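You operate a simulated robot arm through the tools that you are given. There is no shell and no other tool. Be economical: measure what you need, move in short steps, check, and stop when the job is done.

Carry out the task below with a simulated robot arm. There is one attempt and no reset: what you move stays moved.

JOB
Set the binding as its card says and the ski pole to the yellow ring.
Fine: cock the heel lever once the knob is set; free the pole clamp, slide the grip till the ring just shows, shut the clamp. Where these are worked on the way, their far stop is far enough and under half their travel is too little: pole clamp.

Only the result counts: the job must be done as asked and must still hold three seconds after the hand-in. Knocking over, shifting, dropping, spilling or breaking anything else fails it.

ROBOT AND FRAMES
A 7-joint arm with a two-finger parallel gripper, fixed in place. Base frame: the origin is at the foot of the arm, x ahead of it, y to its left, z up. Units: m, degrees, N and s.
With the tool pointing down near the work surface it reaches from about 0.2 to 0.74 m from the base axis. Its first joint turns from -166.0 to 166.0 degrees. Payload 3.91 kg.
The tool frame sits at the grasp point between the pads (the TCP): z along the fingers, y along the line on which they close. The tips reach 0.03 m beyond it. The gripper opens to 0.11 m. The fingers are 0.02 m wide and 0.01 m thick; the gripper's body (0.048 by 0.112 m) begins 0.055 m behind the TCP.
Orientation is that of the tool frame in the base frame, as a unit quaternion [w, x, y, z]. With the fingers straight down and closing along the base's y, the tool's x points along the base's -x, its y along +y and its z along -z.

CONTROLS
- The arm moves only by the tool servo_tool. Its argument "moves" is a list of rows, each a list of 3 entries, a list of its own where there are three numbers: the shift along the tool's x, y, z in m, then the turn, a rotation vector about the tool's x, y, z in degrees, then the closure, from 0 (fully open) to 1 (shut). In form: [[[dx, dy, dz], [ax, ay, az], fingers], ...]. A call has 1 to 10 rows; each row shifts and turns the commanded pose from where the row before left it, along the tool's axes as they then stand. Each row takes 0.2 s and may step no farther than 0.05 m and 8.6 degrees from the row before; otherwise, or with a gripper value out of range, the whole call is refused. A pose out of reach is approached as far as the arm can. The call stops where the force on the tool passes 50 N (or 10 N more than at its start, if that is more) or the arm is blocked; 0.2 s more then pass. Each finger travels about 0.153 m/s and halts on what it meets, pressing with about 26 N; the grip force reading is that of the motor and also rises with nothing between the fingers. The clock runs only during rows and for 0.2 s after the last one: add rows that do not move to give the fingers time. The reply holds the time, the measured pose of the TCP, the force on the tool along the base axes, the opening and the grip force, in the units named above and with some noise, with the torque about the TCP (base axes, N m) and any sound that the robot's microphone picked up, and new pictures: "show" is both (left out), scene, wrist or none.
- Cameras (640 x 400 px; columns grow to the right, rows downward): "scene" is fixed at [0.4001, -0.65, 1.5466]; the picture's right is [0.97, 0.24, 0.00], its down [0.10, -0.39, -0.92] and it looks along [-0.22, 0.89, -0.40] (base axes); focal length 339 px, centre (320, 200). "wrist" rides on the gripper at [0.077, 0.007, -0.114] in the tool frame; the picture's right is [-0.09, 1.00, 0.00], its down [-0.80, -0.07, -0.59] and it looks along [-0.59, -0.05, 0.80] (tool axes); focal length 270 px, centre (320, 200). There is no depth. A picture from a camera that has moved, and an enlarged one, comes with that camera's place and axes in the base frame and with its lens. The place of the scene camera against the robot may be out by one fixed shift of up to 0.012 m in any direction.
- lift_body(by): slides the trunk up (or, below 0, down) by that many m; the arm rides with it, the base frame stays. It gives what a move gives, with no picture.
- close_up(camera, box): a new picture of the part [left, top, right, bottom] of that camera's present view, enlarged. No time passes.
- sign_off(): hands the job in; it is judged then, once.

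Go step by step. Nothing tells you positions but the pictures and the camera data: compare them with the known pose of the tool, close in by small moves and look again before you grip or let go. The budget is 120 turns and 200 pictures, counting those below and the enlarged ones. Unless the task says otherwise, let go and move clear before handing in, and close with one line.

The tools are called after "Call:" by a JSON object that holds its "method" and its "body". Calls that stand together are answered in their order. servo_tool: Moves the arm, as the interface text tells. Its arguments: {"type":"object","properties":{"moves":{"type":"array","items":{"type":"array"}},"show":{"type":"string","enum":["both","scene","wrist","none"]}},"required":["moves"]} The other tools are called the same way: lift_body (by) slides the trunk up or down; close_up (camera, box) takes an enlarged picture of a part of a camera's view; sign_off () hands the job in.

At the start:

```text
time_s: 0.0
position: [0.0744, 0.3305, 1.4148]
tool_rot: [-0.001, 0.006, 1.0, -0.009]
wrist_force: [-0.7, -0.4, -0.3]
ft_torque: [-0.01, -0.02, -0.02]
finger_gap: 0.1098
grip_force: 0.2
trunk travel left (down, up): [-0.575, 0.035]
```

scene: 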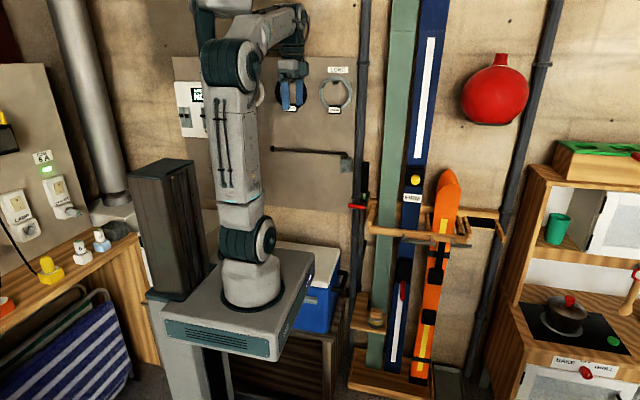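
wrist: 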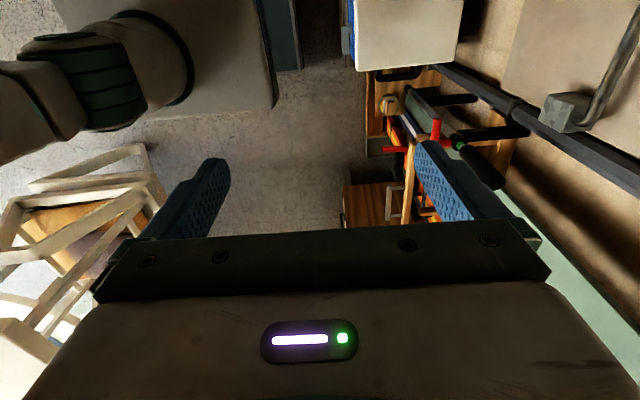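

I see a ski rack with a tall blue ski (with a binding: yellow knob, card), an orange short ski, and a pole beside with red lever. I'll zoom in to find the binding card, knob, heel lever and pole clamp.

Call:
{"method": "close_up", "body": {"camera": "scene", "box": [340, 150, 500, 250]}}

Call:
{"method": "close_up", "body": {"camera": "scene", "box": [340, 250, 500, 350]}}

Call:
{"method": "close_up", "body": {"camera": "scene", "box": [392, 165, 440, 213]}}

```text
4.00 times, centred on (420, 200) of scene
camera zoom: at [0.4001, -0.65, 1.5466], right [0.97, 0.24, 0.0], down [0.1, -0.39, -0.92], along [-0.22, 0.89, -0.4], focal length 1354 px, centre (-80, 200)
```

zoom: 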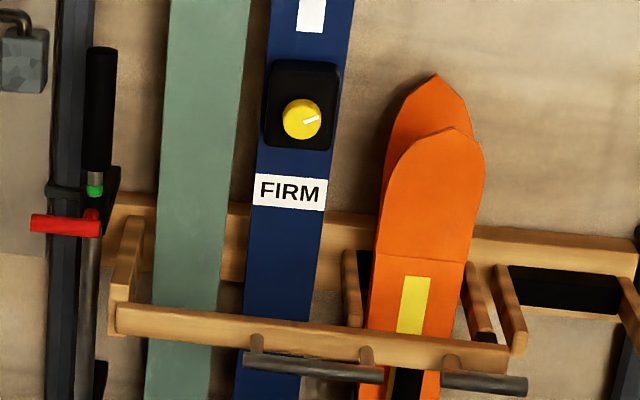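

```text
4.00 times, centred on (420, 300) of scene
camera zoom: at [0.4001, -0.65, 1.5466], right [0.97, 0.24, 0.0], down [0.1, -0.39, -0.92], along [-0.22, 0.89, -0.4], focal length 1354 px, centre (-80, -200)
```

zoom: 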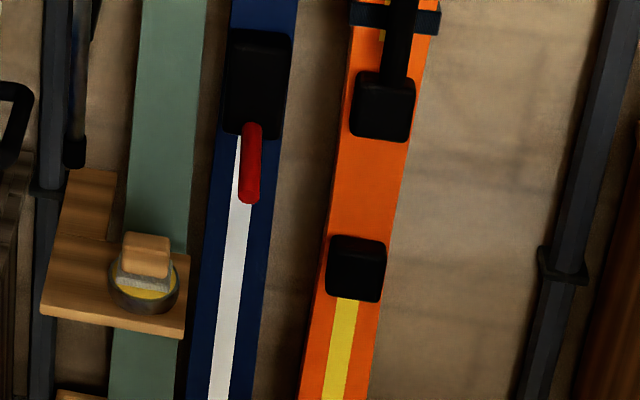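

```text
8.33 times, centred on (416, 189) of scene
camera zoom: at [0.4001, -0.65, 1.5466], right [0.97, 0.24, 0.0], down [0.1, -0.39, -0.92], along [-0.22, 0.89, -0.4], focal length 2822 px, centre (-480, 292)
```

zoom: 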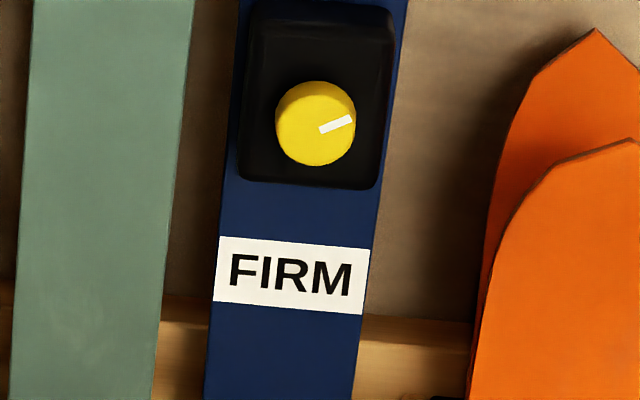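

The card reads FIRM. I'll move out in front of the rack and reorient the hand so the fingers point at the wall with the camera on top.

Call:
{"method": "servo_tool", "body": {"moves": [[[-0.04, -0.01, 0.02], [0, 0, 0], 0], [[-0.04, -0.01, 0.02], [0, 0, 0], 0], [[-0.04, -0.01, 0.02], [0, 0, 0], 0], [[-0.04, -0.01, 0.02], [0, 0, 0], 0], [[-0.04, -0.01, 0.02], [0, 0, 0], 0], [[-0.04, -0.01, 0.02], [0, 0, 0], 0], [[-0.04, -0.01, 0.02], [0, 0, 0], 0]], "show": "both"}}

```text
time_s: 1.6
position: [0.3544, 0.2546, 1.2763]
tool_rot: [-0.002, 0.007, 1.0, -0.009]
wrist_force: [0.0, 0.1, 0.7]
ft_torque: [0.01, 0.01, 0.02]
finger_gap: 0.1101
grip_force: 0.0
trunk travel left (down, up): [-0.575, 0.035]
camera wrist: at [0.2778, 0.265, 1.3905], right [0.1, 0.99, -0.02], down [0.8, -0.07, 0.59], along [0.59, -0.07, -0.8], focal length 270 px, centre (320, 200)
```

scene: 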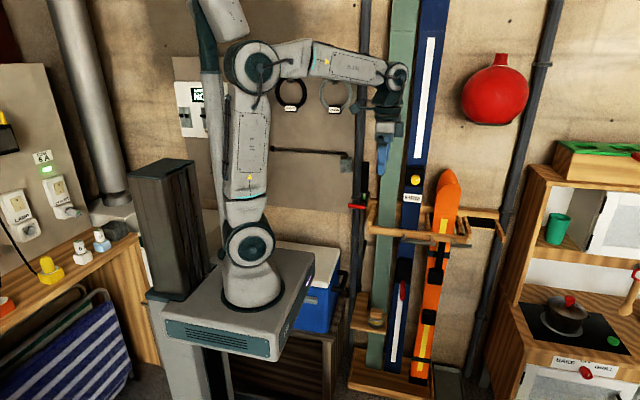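
wrist: 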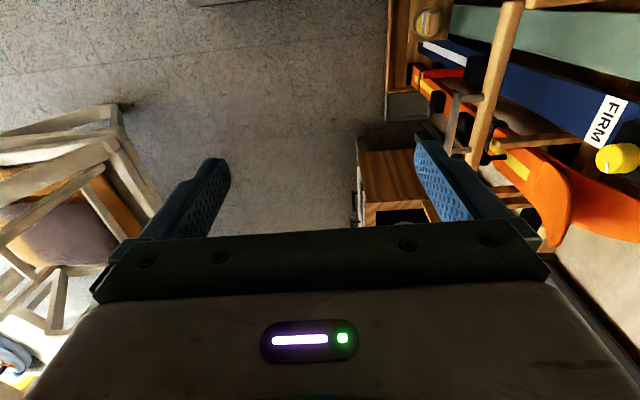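

The knob is around (0.46, 0.60, 1.10). Now I'll rotate the hand to face the wall.

Call:
{"method": "servo_tool", "body": {"moves": [[[0, 0, 0], [-4.94, 4.94, 4.94], 0], [[0, 0, 0], [-4.94, 4.94, 4.94], 0], [[0, 0, 0], [-4.94, 4.94, 4.94], 0], [[0, 0, 0], [-4.94, 4.94, 4.94], 0], [[0, 0, 0], [-4.94, 4.94, 4.94], 0], [[0, 0, 0], [-4.94, 4.94, 4.94], 0], [[0, 0, 0], [-4.94, 4.94, 4.94], 0]], "show": "none"}}

Call:
{"method": "servo_tool", "body": {"moves": [[[0, 0, 0], [-4.94, 4.94, 4.94], 0], [[0, 0, 0], [-4.94, 4.94, 4.94], 0], [[0, 0, 0], [-4.94, 4.94, 4.94], 0], [[0, 0, 0], [-4.94, 4.94, 4.94], 0], [[0, 0, 0], [-4.94, 4.94, 4.94], 0], [[0, 0, 0], [-4.94, 4.94, 4.94], 0], [[0, 0, 0], [-4.94, 4.94, 4.94], 0]], "show": "both"}}

```text
time_s: 3.2
position: [0.3535, 0.2545, 1.2771]
tool_rot: [-0.286, 0.298, 0.866, 0.283]
wrist_force: [-0.3, 0.4, -0.1]
ft_torque: [0.02, 0.0, 0.0]
finger_gap: 0.11
grip_force: 0.0
trunk travel left (down, up): [-0.575, 0.035]
```

```text
time_s: 4.8
position: [0.3534, 0.2546, 1.2775]
tool_rot: [-0.493, 0.508, 0.502, 0.498]
wrist_force: [0.7, 0.6, -1.0]
ft_torque: [-0.01, 0.01, 0.01]
finger_gap: 0.11
grip_force: 0.2
trunk travel left (down, up): [-0.575, 0.035]
camera wrist: at [0.36, 0.1422, 1.3563], right [1.0, -0.01, -0.09], down [-0.08, -0.61, -0.79], along [-0.04, 0.79, -0.61], focal length 270 px, centre (320, 200)
```

scene: 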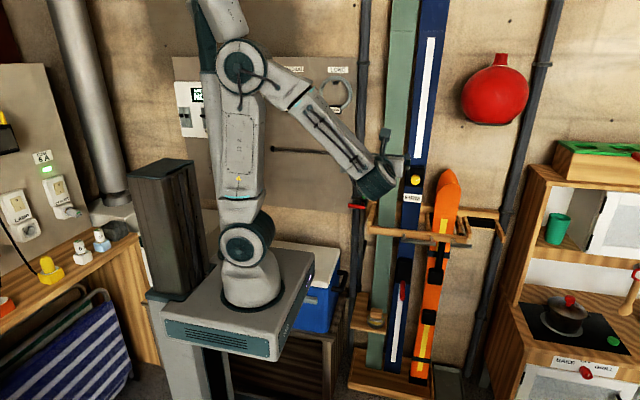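
wrist: 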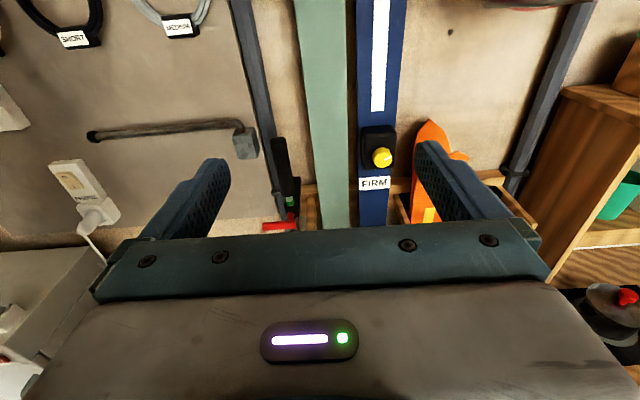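

Hand now faces the wall. I'll zoom in on the knob and the pole.

Call:
{"method": "close_up", "body": {"camera": "wrist", "box": [335, 110, 431, 206]}}

Call:
{"method": "close_up", "body": {"camera": "wrist", "box": [235, 125, 335, 235]}}

```text
4.17 times, centred on (383, 158) of wrist
camera zoom: at [0.36, 0.1422, 1.3563], right [1.0, -0.01, -0.09], down [-0.08, -0.61, -0.79], along [-0.04, 0.79, -0.61], focal length 1126 px, centre (58, 375)
```

zoom: 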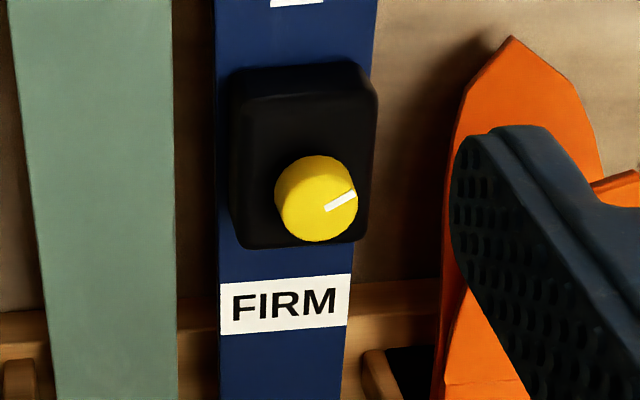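

```text
3.64 times, centred on (285, 180) of wrist
camera zoom: at [0.36, 0.1422, 1.3563], right [1.0, -0.01, -0.09], down [-0.08, -0.61, -0.79], along [-0.04, 0.79, -0.61], focal length 983 px, centre (447, 273)
```

zoom: 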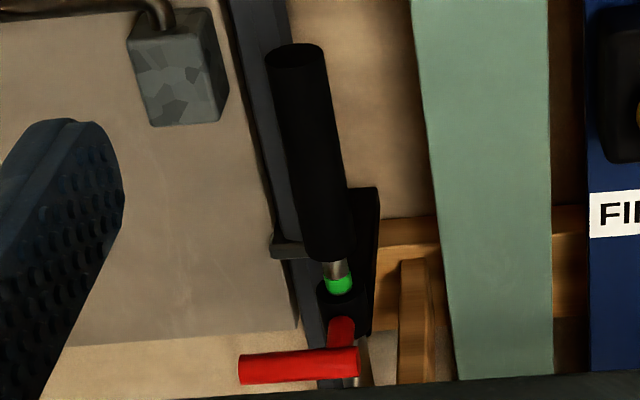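

No scale is visible yet around the knob; moving closer to look at the housing.

Call:
{"method": "servo_tool", "body": {"moves": [[[-0.025, 0.0167, 0.025], [0, 0, 0], 0], [[-0.025, 0.0167, 0.025], [0, 0, 0], 0], [[-0.025, 0.0167, 0.025], [0, 0, 0], 0], [[-0.025, 0.0167, 0.025], [0, 0, 0], 0], [[-0.025, 0.0167, 0.025], [0, 0, 0], 0], [[-0.025, 0.0167, 0.025], [0, 0, 0], 0]], "show": "both"}}

Call:
{"method": "close_up", "body": {"camera": "wrist", "box": [240, 50, 400, 150]}}

```text
time_s: 6.2
position: [0.4576, 0.4009, 1.1243]
tool_rot: [-0.493, 0.508, 0.503, 0.497]
wrist_force: [0.4, 0.3, 0.2]
ft_torque: [-0.03, 0.02, 0.05]
finger_gap: 0.1099
grip_force: 0.1
trunk travel left (down, up): [-0.575, 0.035]
camera wrist: at [0.4636, 0.2888, 1.2035], right [1.0, -0.01, -0.09], down [-0.08, -0.61, -0.79], along [-0.04, 0.79, -0.61], focal length 270 px, centre (320, 200)
```

scene: 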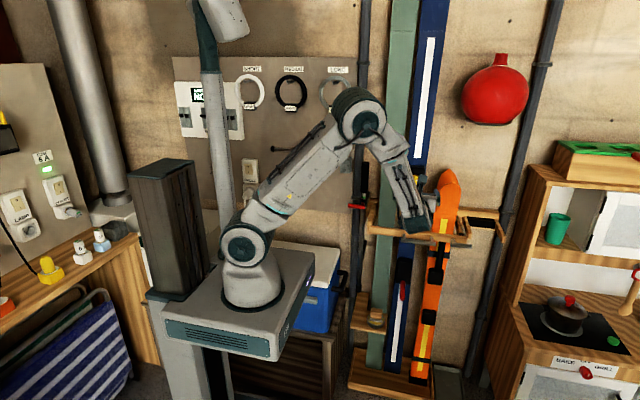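
wrist: 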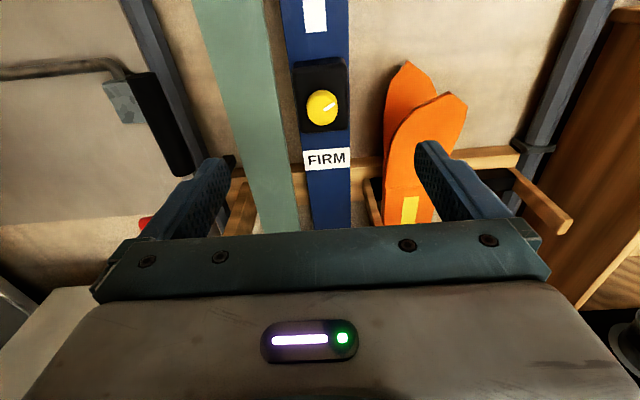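

```text
4.00 times, centred on (320, 100) of wrist
camera zoom: at [0.4636, 0.2888, 1.2035], right [1.0, -0.01, -0.09], down [-0.08, -0.61, -0.79], along [-0.04, 0.79, -0.61], focal length 1081 px, centre (320, 600)
```

zoom: 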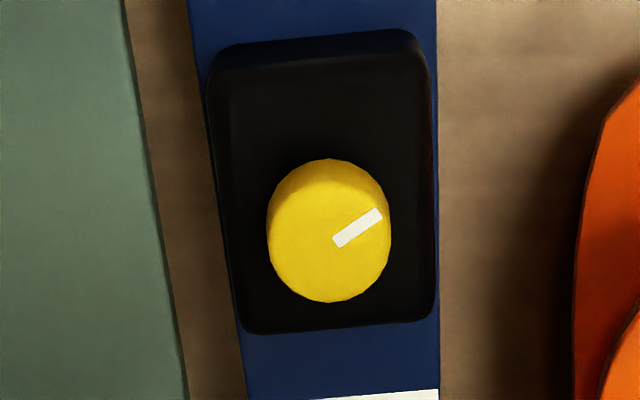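

No scale on the housing; I'll check for a legend elsewhere before turning.

Call:
{"method": "close_up", "body": {"camera": "scene", "box": [160, 50, 360, 175]}}

Call:
{"method": "close_up", "body": {"camera": "scene", "box": [360, 250, 460, 400]}}

Call:
{"method": "close_up", "body": {"camera": "scene", "box": [360, 0, 560, 125]}}

```text
3.20 times, centred on (260, 112) of scene
camera zoom: at [0.4001, -0.65, 1.5466], right [0.97, 0.24, 0.0], down [0.1, -0.39, -0.92], along [-0.22, 0.89, -0.4], focal length 1083 px, centre (512, 480)
```

zoom: 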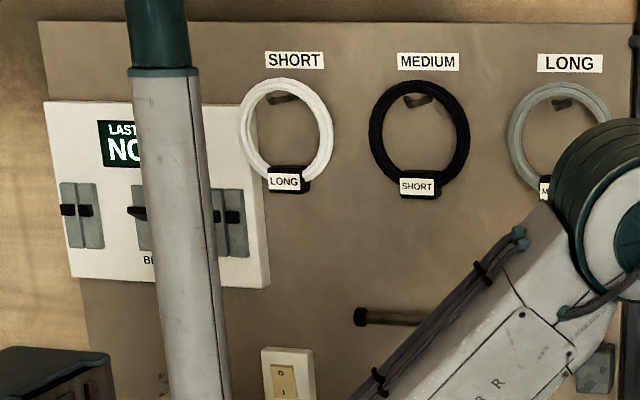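

```text
2.67 times, centred on (410, 325) of scene
camera zoom: at [0.4001, -0.65, 1.5466], right [0.97, 0.24, 0.0], down [0.1, -0.39, -0.92], along [-0.22, 0.89, -0.4], focal length 903 px, centre (80, -133)
```

zoom: 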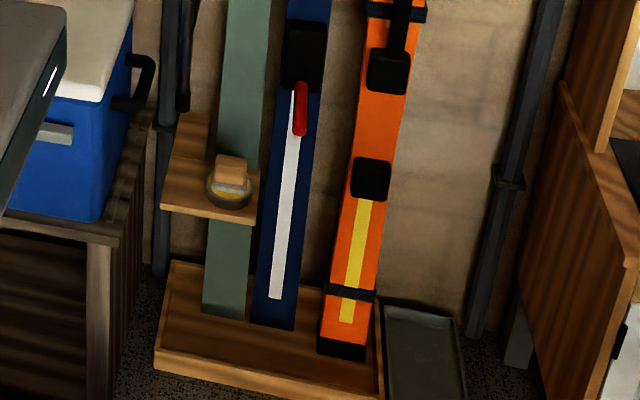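

```text
3.20 times, centred on (460, 62) of scene
camera zoom: at [0.4001, -0.65, 1.5466], right [0.97, 0.24, 0.0], down [0.1, -0.39, -0.92], along [-0.22, 0.89, -0.4], focal length 1083 px, centre (-128, 640)
```

zoom: 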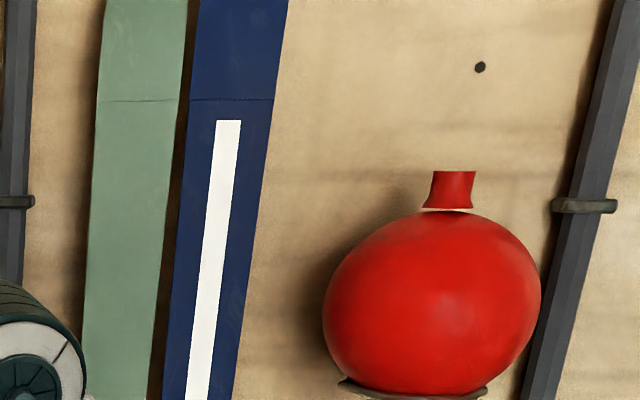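

I found no legend, so FIRM should mean tightened, i.e. clockwise. The knob's face is near (0.462, 0.595, 1.098), about 35 mm across. I'll move to a pre-grasp in front of it.

Call:
{"method": "servo_tool", "body": {"moves": [[[-0.008, 0.0012, 0.0335], [0, 0, 0], 0.45], [[-0.008, 0.0012, 0.0335], [0, 0, 0], 0.45], [[-0.008, 0.0012, 0.0335], [0, 0, 0], 0.45]], "show": "both"}}

Call:
{"method": "close_up", "body": {"camera": "wrist", "box": [220, 60, 420, 200]}}

```text
time_s: 7.0
position: [0.4603, 0.5026, 1.0989]
tool_rot: [-0.492, 0.508, 0.502, 0.498]
wrist_force: [-0.2, 0.0, -1.1]
ft_torque: [0.01, 0.04, -0.02]
finger_gap: 0.0603
grip_force: 0.1
trunk travel left (down, up): [-0.575, 0.035]
camera wrist: at [0.4673, 0.39, 1.1769], right [1.0, -0.01, -0.09], down [-0.08, -0.61, -0.79], along [-0.04, 0.79, -0.61], focal length 270 px, centre (320, 200)
```

scene: 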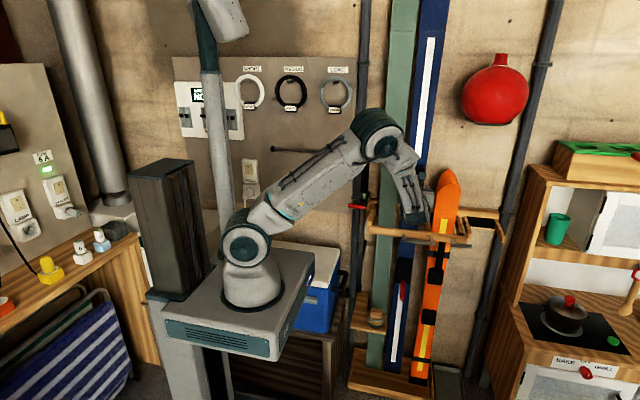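
wrist: 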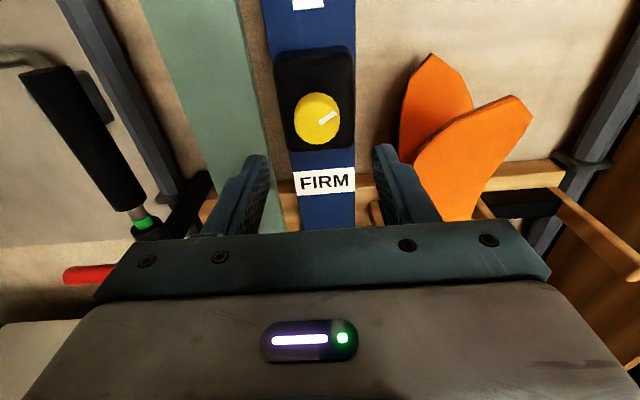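

```text
2.86 times, centred on (320, 130) of wrist
camera zoom: at [0.4673, 0.39, 1.1769], right [1.0, -0.01, -0.09], down [-0.08, -0.61, -0.79], along [-0.04, 0.79, -0.61], focal length 772 px, centre (320, 400)
```

zoom: 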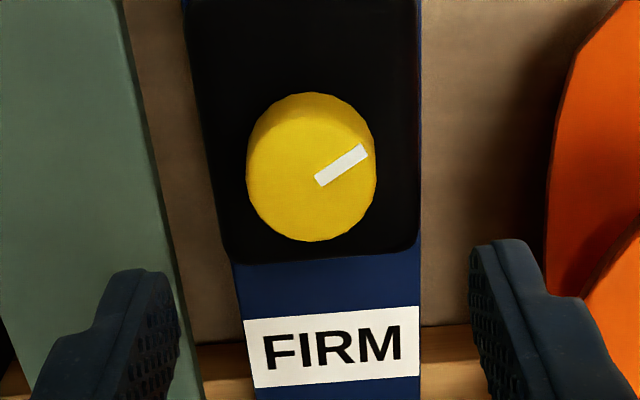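

The knob is centred between the fingers; advancing carefully.

Call:
{"method": "servo_tool", "body": {"moves": [[[0.0003, 0.0005, 0.025], [0, 0, 0], 0.45], [[0.0003, 0.0005, 0.025], [0, 0, 0], 0.45], [[0, 0, 0.015], [0, 0, 0], 0.45], [[0, 0, 0.01], [0, 0, 0], 0.45]], "show": "wrist"}}

Call:
{"method": "close_up", "body": {"camera": "wrist", "box": [220, 80, 420, 220]}}

```text
time_s: 8.0
position: [0.4623, 0.5761, 1.0955]
tool_rot: [-0.492, 0.508, 0.502, 0.498]
wrist_force: [0.4, -0.7, 0.4]
ft_torque: [-0.02, -0.01, 0.02]
finger_gap: 0.0606
grip_force: 0.1
trunk travel left (down, up): [-0.575, 0.035]
camera wrist: at [0.469, 0.464, 1.1758], right [1.0, -0.01, -0.09], down [-0.08, -0.61, -0.79], along [-0.04, 0.79, -0.61], focal length 270 px, centre (320, 200)
```

wrist: 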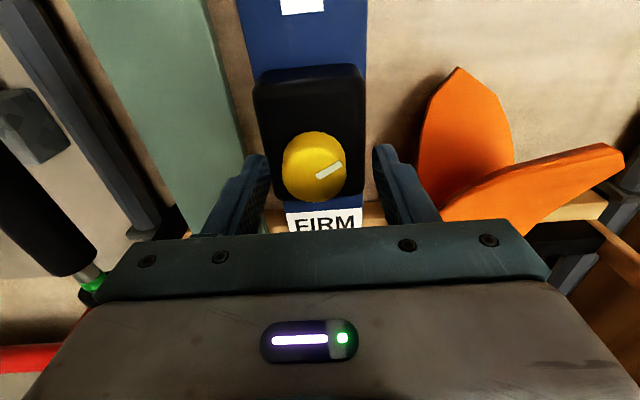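

```text
2.86 times, centred on (320, 150) of wrist
camera zoom: at [0.469, 0.464, 1.1758], right [1.0, -0.01, -0.09], down [-0.08, -0.61, -0.79], along [-0.04, 0.79, -0.61], focal length 772 px, centre (320, 343)
```

zoom: 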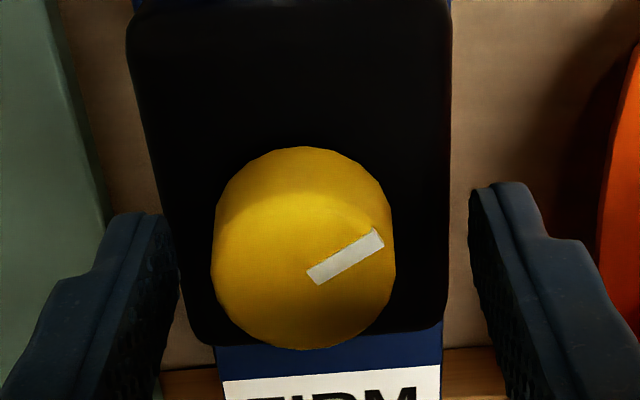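

Fingers flank the knob; closing on it.

Call:
{"method": "servo_tool", "body": {"moves": [[[0.0015, -0.001, 0.004], [0, 0, 0], 0.6], [[0, 0, 0], [0, 0, 0], 1], [[0, 0, 0], [0, 0, 0], 1]], "show": "wrist"}}

```text
time_s: 8.8
position: [0.4595, 0.5802, 1.0975]
tool_rot: [-0.492, 0.508, 0.503, 0.497]
wrist_force: [-7.2, -8.1, -1.0]
ft_torque: [-0.68, -0.01, 0.81]
finger_gap: 0.036
grip_force: 45.1
trunk travel left (down, up): [-0.575, 0.035]
camera wrist: at [0.4663, 0.4675, 1.1773], right [1.0, -0.01, -0.09], down [-0.08, -0.61, -0.79], along [-0.04, 0.79, -0.61], focal length 270 px, centre (320, 200)
```

wrist: 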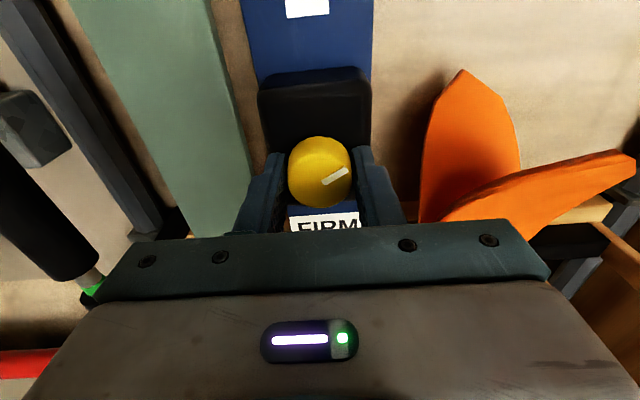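

Gripped (36 mm). Easing the side load and turning clockwise a little to feel and listen.

Call:
{"method": "servo_tool", "body": {"moves": [[[0, -0.0015, -0.002], [0, 0, 0], 1], [[0, 0, 0], [0, 0, 8], 1], [[0, 0, 0], [0, 0, 8], 1]], "show": "wrist"}}

```text
time_s: 9.6
position: [0.4589, 0.5787, 1.0987]
tool_rot: [-0.557, 0.573, 0.426, 0.423]
wrist_force: [-0.1, 9.3, -3.4]
ft_torque: [-0.28, -0.03, 1.35]
finger_gap: 0.036
grip_force: 44.8
trunk travel left (down, up): [-0.575, 0.035]
camera wrist: at [0.4869, 0.4671, 1.1724], right [0.93, -0.02, -0.36], down [-0.3, -0.61, -0.74], along [-0.21, 0.79, -0.57], focal length 270 px, centre (320, 200)
```

wrist: 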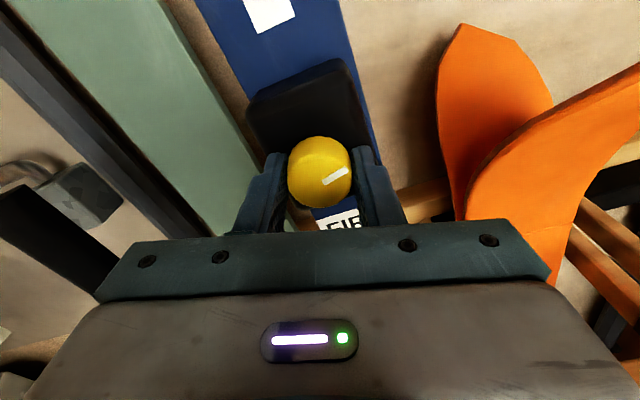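

The knob turns freely with the hand. Continuing clockwise.

Call:
{"method": "servo_tool", "body": {"moves": [[[0, 0, 0], [0, 0, 8], 1], [[0, 0, 0], [0, 0, 8], 1], [[0, 0, 0], [0, 0, 8], 1], [[0, 0, 0], [0, 0, 8], 1]], "show": "wrist"}}

```text
time_s: 10.6
position: [0.4584, 0.5796, 1.0998]
tool_rot: [-0.653, 0.668, 0.253, 0.254]
wrist_force: [-3.7, 9.0, 0.0]
ft_torque: [0.49, 0.0, 1.33]
finger_gap: 0.0362
grip_force: 44.9
trunk travel left (down, up): [-0.575, 0.035]
camera wrist: at [0.5198, 0.466, 1.1471], right [0.6, -0.02, -0.8], down [-0.65, -0.6, -0.47], along [-0.47, 0.8, -0.37], focal length 270 px, centre (320, 200)
```

wrist: 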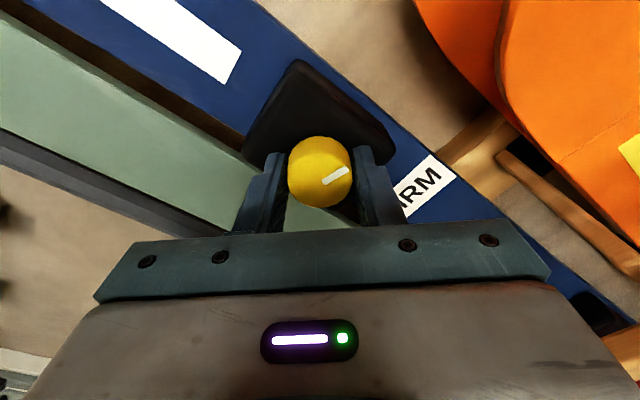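

Call:
{"method": "servo_tool", "body": {"moves": [[[0, 0, 0], [0, 0, 8], 1], [[0, 0, 0], [0, 0, 8], 1], [[0, 0, 0], [0, 0, 8], 1], [[0, 0, 0], [0, 0, 8], 1]], "show": "wrist"}}

```text
time_s: 11.6
position: [0.4586, 0.5771, 1.1004]
tool_rot: [-0.697, 0.712, 0.058, 0.065]
wrist_force: [-4.5, 6.7, 7.6]
ft_torque: [0.89, -0.94, 0.84]
finger_gap: 0.0354
grip_force: 44.5
trunk travel left (down, up): [-0.575, 0.035]
camera wrist: at [0.5355, 0.4637, 1.1087], right [0.09, -0.02, -1.0], down [-0.81, -0.59, -0.06], along [-0.58, 0.81, -0.07], focal length 270 px, centre (320, 200)
```

wrist: 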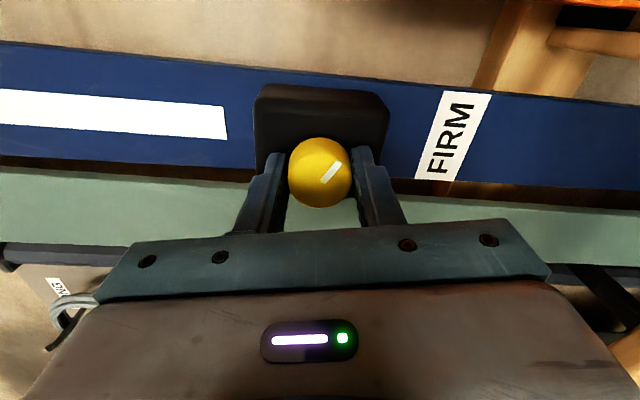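

A stop is felt (torque about y rose and the marker slipped in the pads), so the knob is fully clockwise. Releasing and backing off.

Call:
{"method": "servo_tool", "body": {"moves": [[[0, 0, 0], [0, 0, 4], 1], [[0, 0, 0], [0, 0, 0], 1]], "show": "none"}}

Call:
{"method": "servo_tool", "body": {"moves": [[[0, 0, 0], [0, 0, -1], 0.5], [[0, 0, 0], [0, 0, 0], 0.5], [[0, 0, -0.04], [0, 0, 0], 0.5], [[0, 0, -0.04], [0, 0, 0], 0.5]], "show": "wrist"}}

```text
time_s: 12.2
position: [0.4579, 0.5774, 1.0999]
tool_rot: [-0.699, 0.713, 0.034, 0.04]
wrist_force: [-2.9, 6.8, 11.3]
ft_torque: [0.98, -0.68, 0.52]
finger_gap: 0.0356
grip_force: 45.1
trunk travel left (down, up): [-0.575, 0.035]
```

```text
time_s: 13.2
position: [0.4583, 0.4966, 1.0984]
tool_rot: [-0.699, 0.713, 0.04, 0.046]
wrist_force: [-0.3, -0.6, 0.5]
ft_torque: [0.0, -0.01, 0.03]
finger_gap: 0.0548
grip_force: 0.0
trunk travel left (down, up): [-0.575, 0.035]
camera wrist: at [0.5342, 0.3818, 1.1034], right [0.03, -0.02, -1.0], down [-0.81, -0.59, -0.02], along [-0.58, 0.81, -0.04], focal length 270 px, centre (320, 200)
```

wrist: 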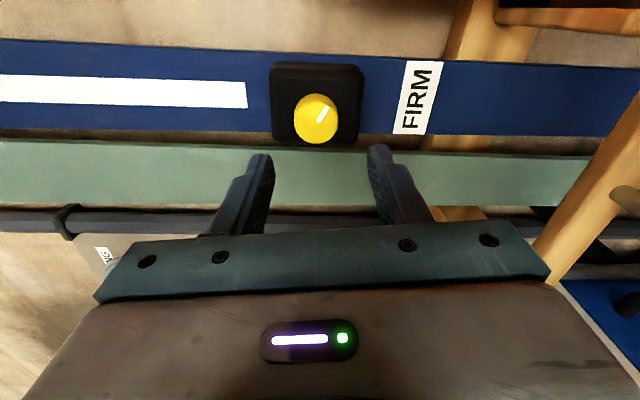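

Knob rests at its clockwise stop. Now I retract and roll back upright, then lower the trunk to the heel lever around z≈0.6.

Call:
{"method": "servo_tool", "body": {"moves": [[[0, 0, -0.03], [0, 0, -8.3], 0.5], [[0, 0, -0.03], [0, 0, -8.3], 0.5], [[0, 0, -0.03], [0, 0, -8.3], 0.5], [[0, 0, -0.03], [0, 0, -8.3], 0.5], [[0, 0, -0.03], [0, 0, -8.3], 0.5], [[0, 0, -0.03], [0, 0, -8.3], 0.5], [[0, 0, -0.03], [0, 0, -8.3], 0.5], [[0, 0, -0.03], [0, 0, -8.3], 0.5], [[0, 0, -0.03], [0, 0, -8.3], 0.5], [[0, 0, -0.03], [0, 0, -8.3], 0.5]], "show": "both"}}

Call:
{"method": "close_up", "body": {"camera": "scene", "box": [340, 150, 500, 250]}}

```text
time_s: 15.4
position: [0.4549, 0.1978, 1.1061]
tool_rot: [-0.491, 0.508, 0.503, 0.499]
wrist_force: [-0.2, 0.4, 0.1]
ft_torque: [0.0, 0.01, -0.01]
finger_gap: 0.055
grip_force: 0.1
trunk travel left (down, up): [-0.575, 0.035]
camera wrist: at [0.4608, 0.0859, 1.1854], right [1.0, -0.01, -0.09], down [-0.07, -0.61, -0.79], along [-0.04, 0.79, -0.61], focal length 270 px, centre (320, 200)
```

scene: 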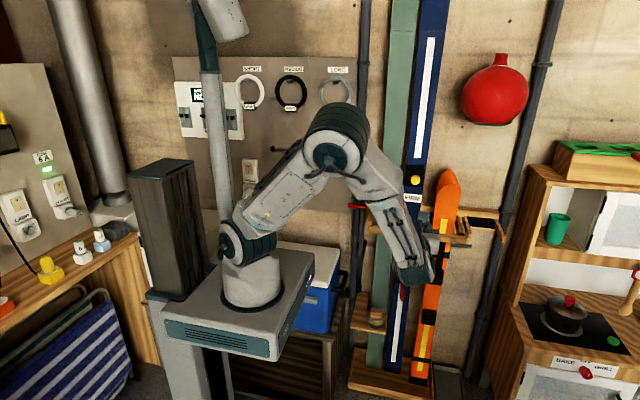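
wrist: 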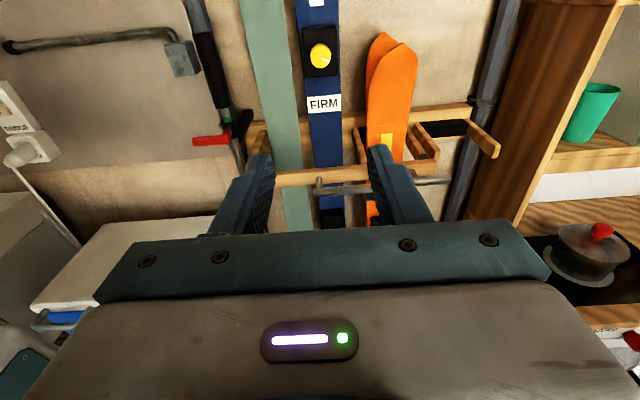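

```text
4.00 times, centred on (420, 200) of scene
camera zoom: at [0.4001, -0.65, 1.5466], right [0.97, 0.24, 0.0], down [0.1, -0.39, -0.92], along [-0.22, 0.89, -0.4], focal length 1354 px, centre (-80, 200)
```

zoom: 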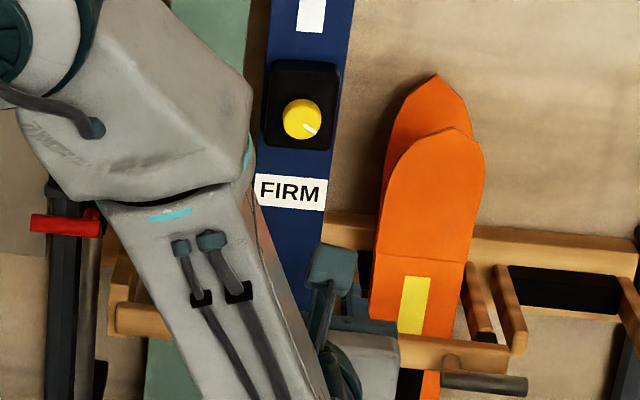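

Rack pegs reach out to about y≈0.5, so the hand at y≈0.2 is clear. Lowering the trunk.

Call:
{"method": "lift_body", "body": {"by": -0.2}}

Call:
{"method": "lift_body", "body": {"by": -0.2}}

Call:
{"method": "servo_tool", "body": {"moves": [[[0, 0, 0], [0, 0, 0], 0.5]], "show": "both"}}

```text
time_s: 17.6
position: [0.4555, 0.1998, 0.9052]
tool_rot: [-0.492, 0.508, 0.503, 0.497]
wrist_force: [0.7, 0.5, 0.2]
ft_torque: [0.01, 0.03, 0.01]
finger_gap: 0.0548
grip_force: 0.2
trunk travel left (down, up): [-0.375, 0.235]
```

```text
time_s: 19.7
position: [0.4551, 0.1993, 0.7062]
tool_rot: [-0.492, 0.508, 0.502, 0.498]
wrist_force: [0.2, 0.6, 0.4]
ft_torque: [-0.01, -0.01, 0.02]
finger_gap: 0.0549
grip_force: 0.1
trunk travel left (down, up): [-0.175, 0.435]
```

```text
time_s: 20.1
position: [0.4545, 0.1988, 0.708]
tool_rot: [-0.492, 0.508, 0.503, 0.497]
wrist_force: [0.1, 0.4, 0.1]
ft_torque: [0.01, 0.0, 0.03]
finger_gap: 0.0551
grip_force: 0.1
trunk travel left (down, up): [-0.175, 0.435]
camera wrist: at [0.4612, 0.0868, 0.7853], right [1.0, -0.01, -0.09], down [-0.08, -0.61, -0.79], along [-0.04, 0.79, -0.61], focal length 270 px, centre (320, 200)
```

scene: 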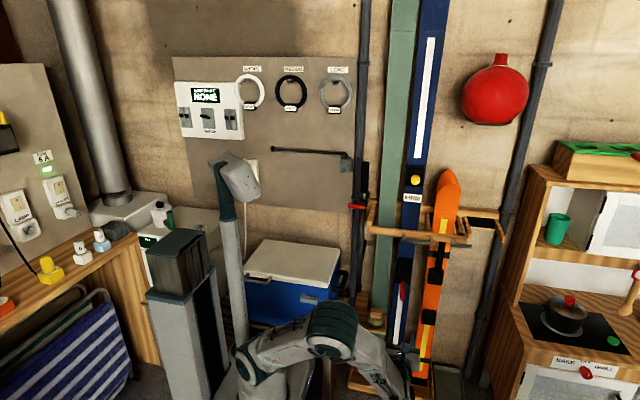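
wrist: 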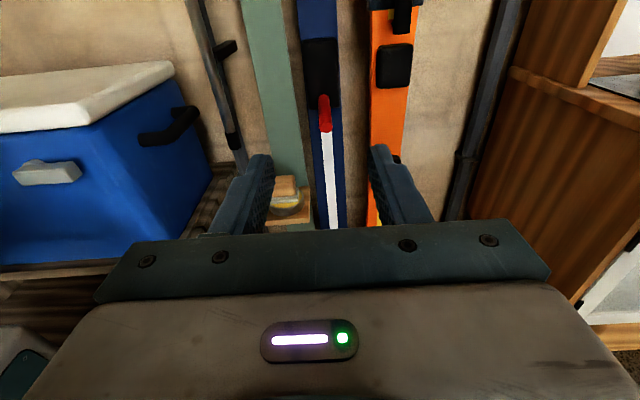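

Lever seems to jut outward and slightly down from the lower housing, near (0.463, 0.53–0.62, 0.60). Moving closer to measure.

Call:
{"method": "servo_tool", "body": {"moves": [[[-0.007, 0.002, 0.03], [0, 0, 0], 0.5], [[-0.007, 0.002, 0.03], [0, 0, 0], 0.5], [[-0.007, 0.002, 0.03], [0, 0, 0], 0.5], [[-0.007, 0.002, 0.03], [0, 0, 0], 0.5], [[-0.007, 0, 0.03], [0, 0, 0], 0.5]], "show": "both"}}

Call:
{"method": "close_up", "body": {"camera": "wrist", "box": [240, 40, 400, 140]}}

Call:
{"method": "close_up", "body": {"camera": "scene", "box": [360, 250, 440, 300]}}

```text
time_s: 21.3
position: [0.4643, 0.3495, 0.6672]
tool_rot: [-0.493, 0.507, 0.503, 0.497]
wrist_force: [0.5, -0.3, 0.3]
ft_torque: [-0.01, 0.0, -0.02]
finger_gap: 0.0549
grip_force: 0.0
trunk travel left (down, up): [-0.175, 0.435]
camera wrist: at [0.4701, 0.2372, 0.746], right [1.0, -0.01, -0.09], down [-0.08, -0.61, -0.79], along [-0.04, 0.79, -0.61], focal length 270 px, centre (320, 200)
```

scene: 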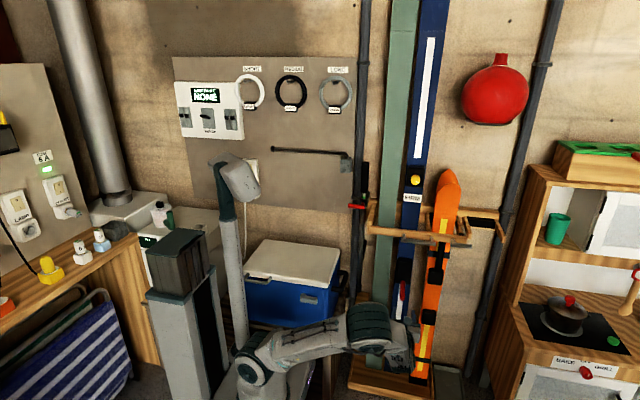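
wrist: 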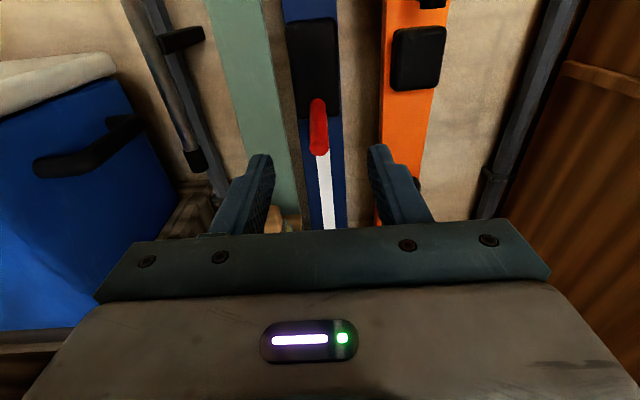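

```text
4.00 times, centred on (320, 90) of wrist
camera zoom: at [0.4701, 0.2372, 0.746], right [1.0, -0.01, -0.09], down [-0.08, -0.61, -0.79], along [-0.04, 0.79, -0.61], focal length 1081 px, centre (320, 640)
```

zoom: 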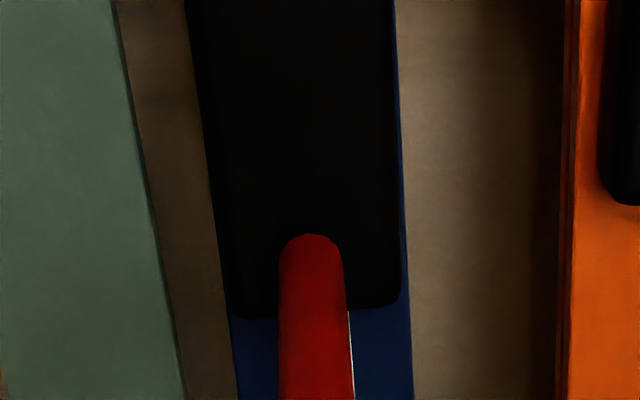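

```text
8.00 times, centred on (400, 275) of scene
camera zoom: at [0.4001, -0.65, 1.5466], right [0.97, 0.24, 0.0], down [0.1, -0.39, -0.92], along [-0.22, 0.89, -0.4], focal length 2709 px, centre (-320, -400)
```

zoom: 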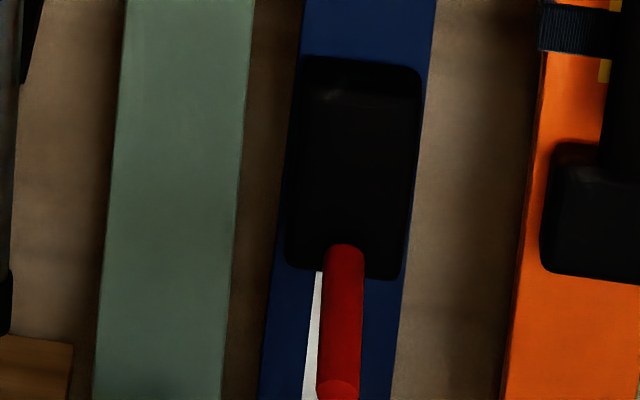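

I need a better baseline for the lever tilt; looking from lower.

Call:
{"method": "servo_tool", "body": {"moves": [[[-0.04, 0, 0], [0, 0, 0], 0.5], [[-0.04, 0, 0], [0, 0, 0], 0.5]], "show": "wrist"}}

Call:
{"method": "close_up", "body": {"camera": "wrist", "box": [240, 0, 400, 100]}}

```text
time_s: 21.9
position: [0.4647, 0.3475, 0.5873]
tool_rot: [-0.492, 0.507, 0.503, 0.497]
wrist_force: [0.0, 0.0, 1.1]
ft_torque: [0.04, -0.02, 0.0]
finger_gap: 0.0552
grip_force: 0.0
trunk travel left (down, up): [-0.175, 0.435]
camera wrist: at [0.4713, 0.236, 0.6659], right [1.0, -0.01, -0.09], down [-0.08, -0.61, -0.79], along [-0.04, 0.79, -0.61], focal length 270 px, centre (320, 200)
```

wrist: 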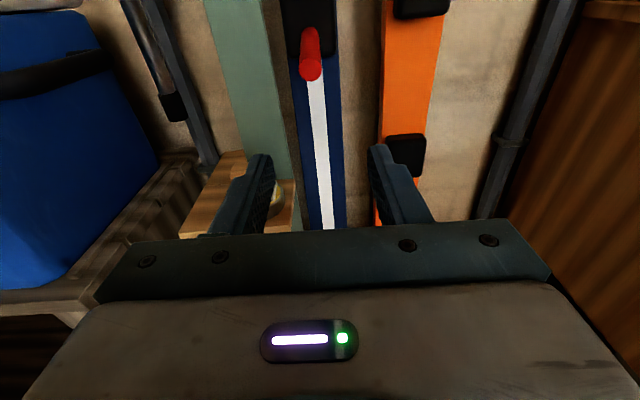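

```text
4.00 times, centred on (320, 50) of wrist
camera zoom: at [0.4713, 0.236, 0.6659], right [1.0, -0.01, -0.09], down [-0.08, -0.61, -0.79], along [-0.04, 0.79, -0.61], focal length 1081 px, centre (320, 800)
```

zoom: 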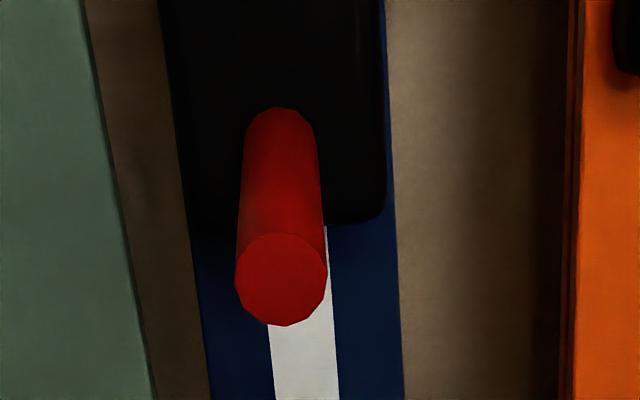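

The lever juts outward: end near (0.462, 0.50, 0.612), base near (y 0.60, z 0.635), about 20 mm thick. I'll align the open fingers with it.

Call:
{"method": "servo_tool", "body": {"moves": [[[0.0107, -0.0012, 0.027], [0, 0, 0], 0.5], [[0.0107, -0.0012, 0.027], [0, 0, 0], 0.5], [[0.0107, -0.0012, 0.027], [0, 0, 0], 0.5]], "show": "wrist"}}

Call:
{"method": "close_up", "body": {"camera": "wrist", "box": [220, 80, 420, 220]}}

```text
time_s: 22.7
position: [0.464, 0.4297, 0.6178]
tool_rot: [-0.493, 0.507, 0.503, 0.497]
wrist_force: [-0.1, -0.1, -0.1]
ft_torque: [-0.05, 0.0, -0.01]
finger_gap: 0.0552
grip_force: 0.0
trunk travel left (down, up): [-0.175, 0.435]
camera wrist: at [0.471, 0.3171, 0.6976], right [1.0, -0.01, -0.09], down [-0.08, -0.61, -0.79], along [-0.04, 0.79, -0.61], focal length 270 px, centre (320, 200)
```

wrist: 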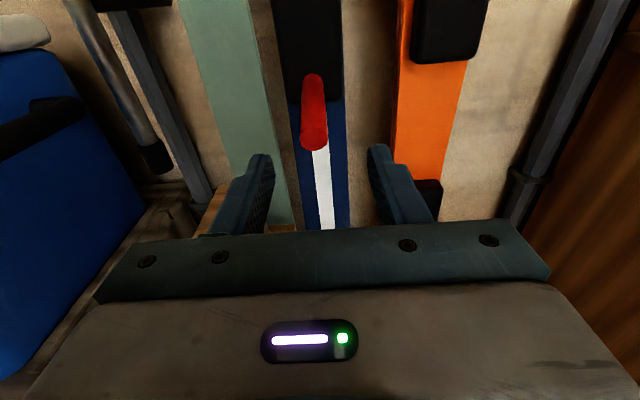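

```text
2.86 times, centred on (320, 150) of wrist
camera zoom: at [0.471, 0.3171, 0.6976], right [1.0, -0.01, -0.09], down [-0.08, -0.61, -0.79], along [-0.04, 0.79, -0.61], focal length 772 px, centre (320, 343)
```

zoom: 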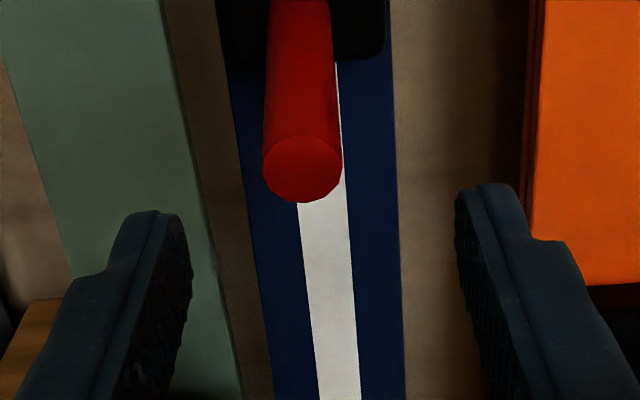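

Aligned well; advancing over the lever end and gripping.

Call:
{"method": "servo_tool", "body": {"moves": [[[-0.001, -0.001, 0.034], [0, 0, 0], 0.5], [[-0.001, -0.001, 0.034], [0, 0, 0], 0.5], [[-0.001, -0.001, 0.032], [0, 0, 0], 0.5], [[0, 0, 0], [0, 0, 0], 0.75], [[0, 0, 0], [0, 0, 0], 1], [[0, 0, 0], [0, 0, 0], 1]], "show": "wrist"}}

```text
time_s: 24.1
position: [0.4606, 0.5297, 0.6135]
tool_rot: [-0.491, 0.508, 0.502, 0.498]
wrist_force: [0.1, -1.5, -1.7]
ft_torque: [-0.02, -0.38, 1.88]
finger_gap: 0.0215
grip_force: 44.8
trunk travel left (down, up): [-0.175, 0.435]
camera wrist: at [0.4664, 0.4167, 0.693], right [1.0, -0.01, -0.09], down [-0.08, -0.61, -0.79], along [-0.04, 0.79, -0.61], focal length 270 px, centre (320, 200)
```

wrist: 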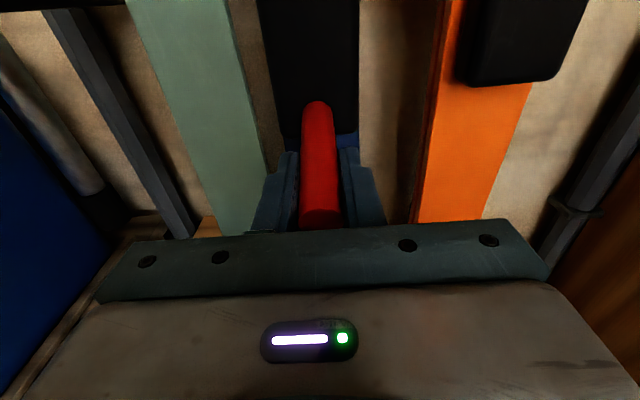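

Gripped (21.5 mm). Probing downward first, a small move.

Call:
{"method": "servo_tool", "body": {"moves": [[[-0.006, 0, 0.001], [0, 3, 0], 1], [[-0.006, 0, 0.001], [0, 3, 0], 1]], "show": "none"}}

```text
time_s: 24.7
position: [0.4599, 0.5307, 0.6055]
tool_rot: [-0.519, 0.479, 0.475, 0.526]
wrist_force: [4.2, 3.9, 12.6]
ft_torque: [0.88, -0.38, 1.9]
finger_gap: 0.0218
grip_force: 45.6
trunk travel left (down, up): [-0.175, 0.435]
```

Some resistance with 8 mm movement. Comparing with upward.

Call:
{"method": "servo_tool", "body": {"moves": [[[0.006, 0, -0.001], [0, -3, 0], 1], [[0.006, 0, -0.001], [0, -3, 0], 1], [[0.006, 0, 0.001], [0, -3, 0], 1], [[0.006, 0, 0.001], [0, -3, 0], 1]], "show": "wrist"}}

```text
time_s: 25.7
position: [0.4594, 0.5268, 0.6179]
tool_rot: [-0.463, 0.538, 0.53, 0.465]
wrist_force: [-6.0, -8.8, -26.6]
ft_torque: [0.62, -0.24, 2.06]
finger_gap: 0.0218
grip_force: 44.9
trunk travel left (down, up): [-0.175, 0.435]
camera wrist: at [0.467, 0.4258, 0.71], right [1.0, -0.02, -0.09], down [-0.08, -0.7, -0.71], along [-0.05, 0.71, -0.7], focal length 270 px, centre (320, 200)
```

wrist: 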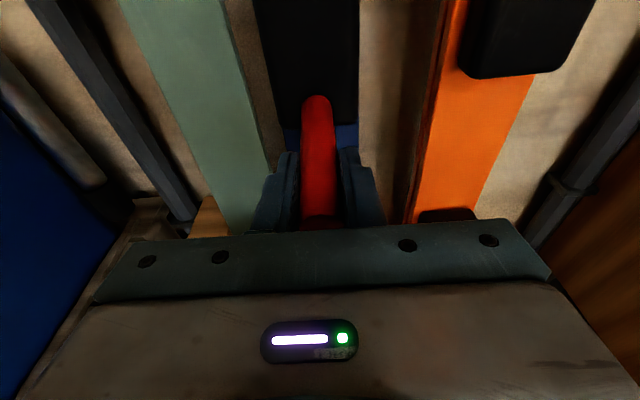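

Upward is a firm stop; the lever travels downward. Following an arc about its pivot downward.

Call:
{"method": "servo_tool", "body": {"moves": [[[-0.006, 0, -0.001], [0, 3, 0], 1], [[-0.006, 0, -0.001], [0, 3, 0], 1], [[-0.0116, 0, 0.0036], [0, 8, 0], 1], [[-0.0116, 0, 0.0036], [0, 8, 0], 1]], "show": "wrist"}}

```text
time_s: 26.7
position: [0.4594, 0.5343, 0.5925]
tool_rot: [-0.558, 0.432, 0.428, 0.565]
wrist_force: [-11.0, -11.8, -2.3]
ft_torque: [0.29, -0.58, 1.67]
finger_gap: 0.0214
grip_force: 44.8
trunk travel left (down, up): [-0.175, 0.435]
camera wrist: at [0.466, 0.405, 0.6368], right [1.0, 0.01, -0.08], down [-0.07, -0.37, -0.93], along [-0.04, 0.93, -0.36], focal length 270 px, centre (320, 200)
```

wrist: 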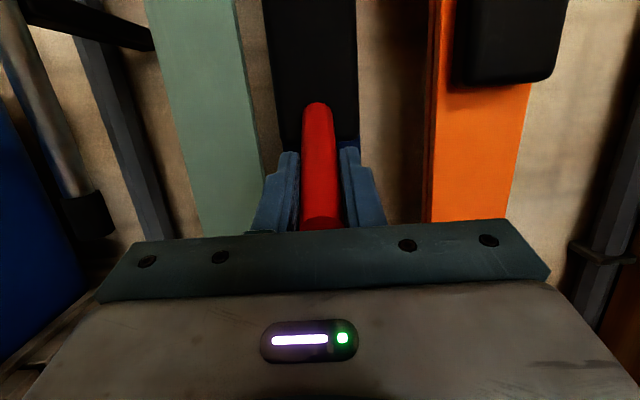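

The lever follows easily. Continuing the arc.

Call:
{"method": "servo_tool", "body": {"moves": [[[-0.0116, 0, 0.0028], [0, 8, 0], 1], [[-0.0116, 0, 0.003], [0, 8, 0], 1]], "show": "none"}}

Call:
{"method": "servo_tool", "body": {"moves": [[[-0.0116, 0, 0.003], [0, 8, 0], 1], [[-0.0116, 0, 0.003], [0, 8, 0], 1]], "show": "both"}}

```text
time_s: 27.3
position: [0.4602, 0.5478, 0.5726]
tool_rot: [-0.612, 0.349, 0.346, 0.62]
wrist_force: [-9.0, -13.4, 2.3]
ft_torque: [0.93, -0.94, 1.18]
finger_gap: 0.0216
grip_force: 45.0
trunk travel left (down, up): [-0.175, 0.435]
```

```text
time_s: 27.9
position: [0.4595, 0.5654, 0.5567]
tool_rot: [-0.655, 0.26, 0.258, 0.661]
wrist_force: [-3.6, -5.1, 9.1]
ft_torque: [0.78, -1.02, 0.58]
finger_gap: 0.0218
grip_force: 44.5
trunk travel left (down, up): [-0.175, 0.435]
camera wrist: at [0.4659, 0.4321, 0.5254], right [1.0, 0.05, -0.06], down [-0.07, 0.18, -0.98], along [-0.04, 0.98, 0.18], focal length 270 px, centre (320, 200)
```

scene: 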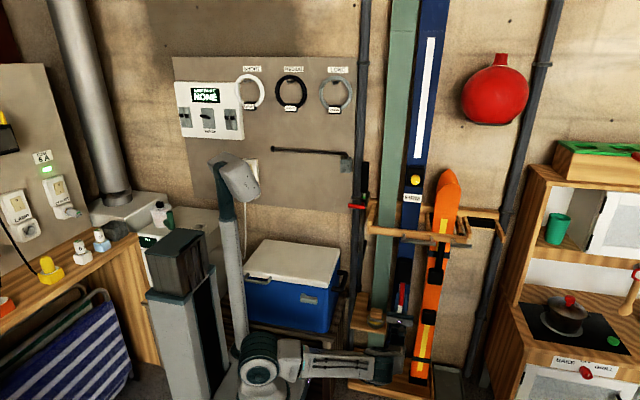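
wrist: 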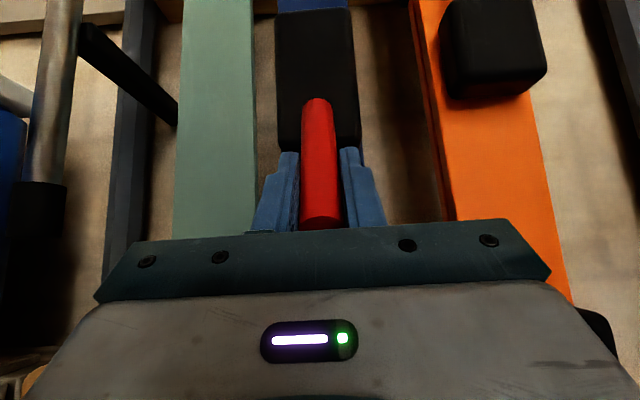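

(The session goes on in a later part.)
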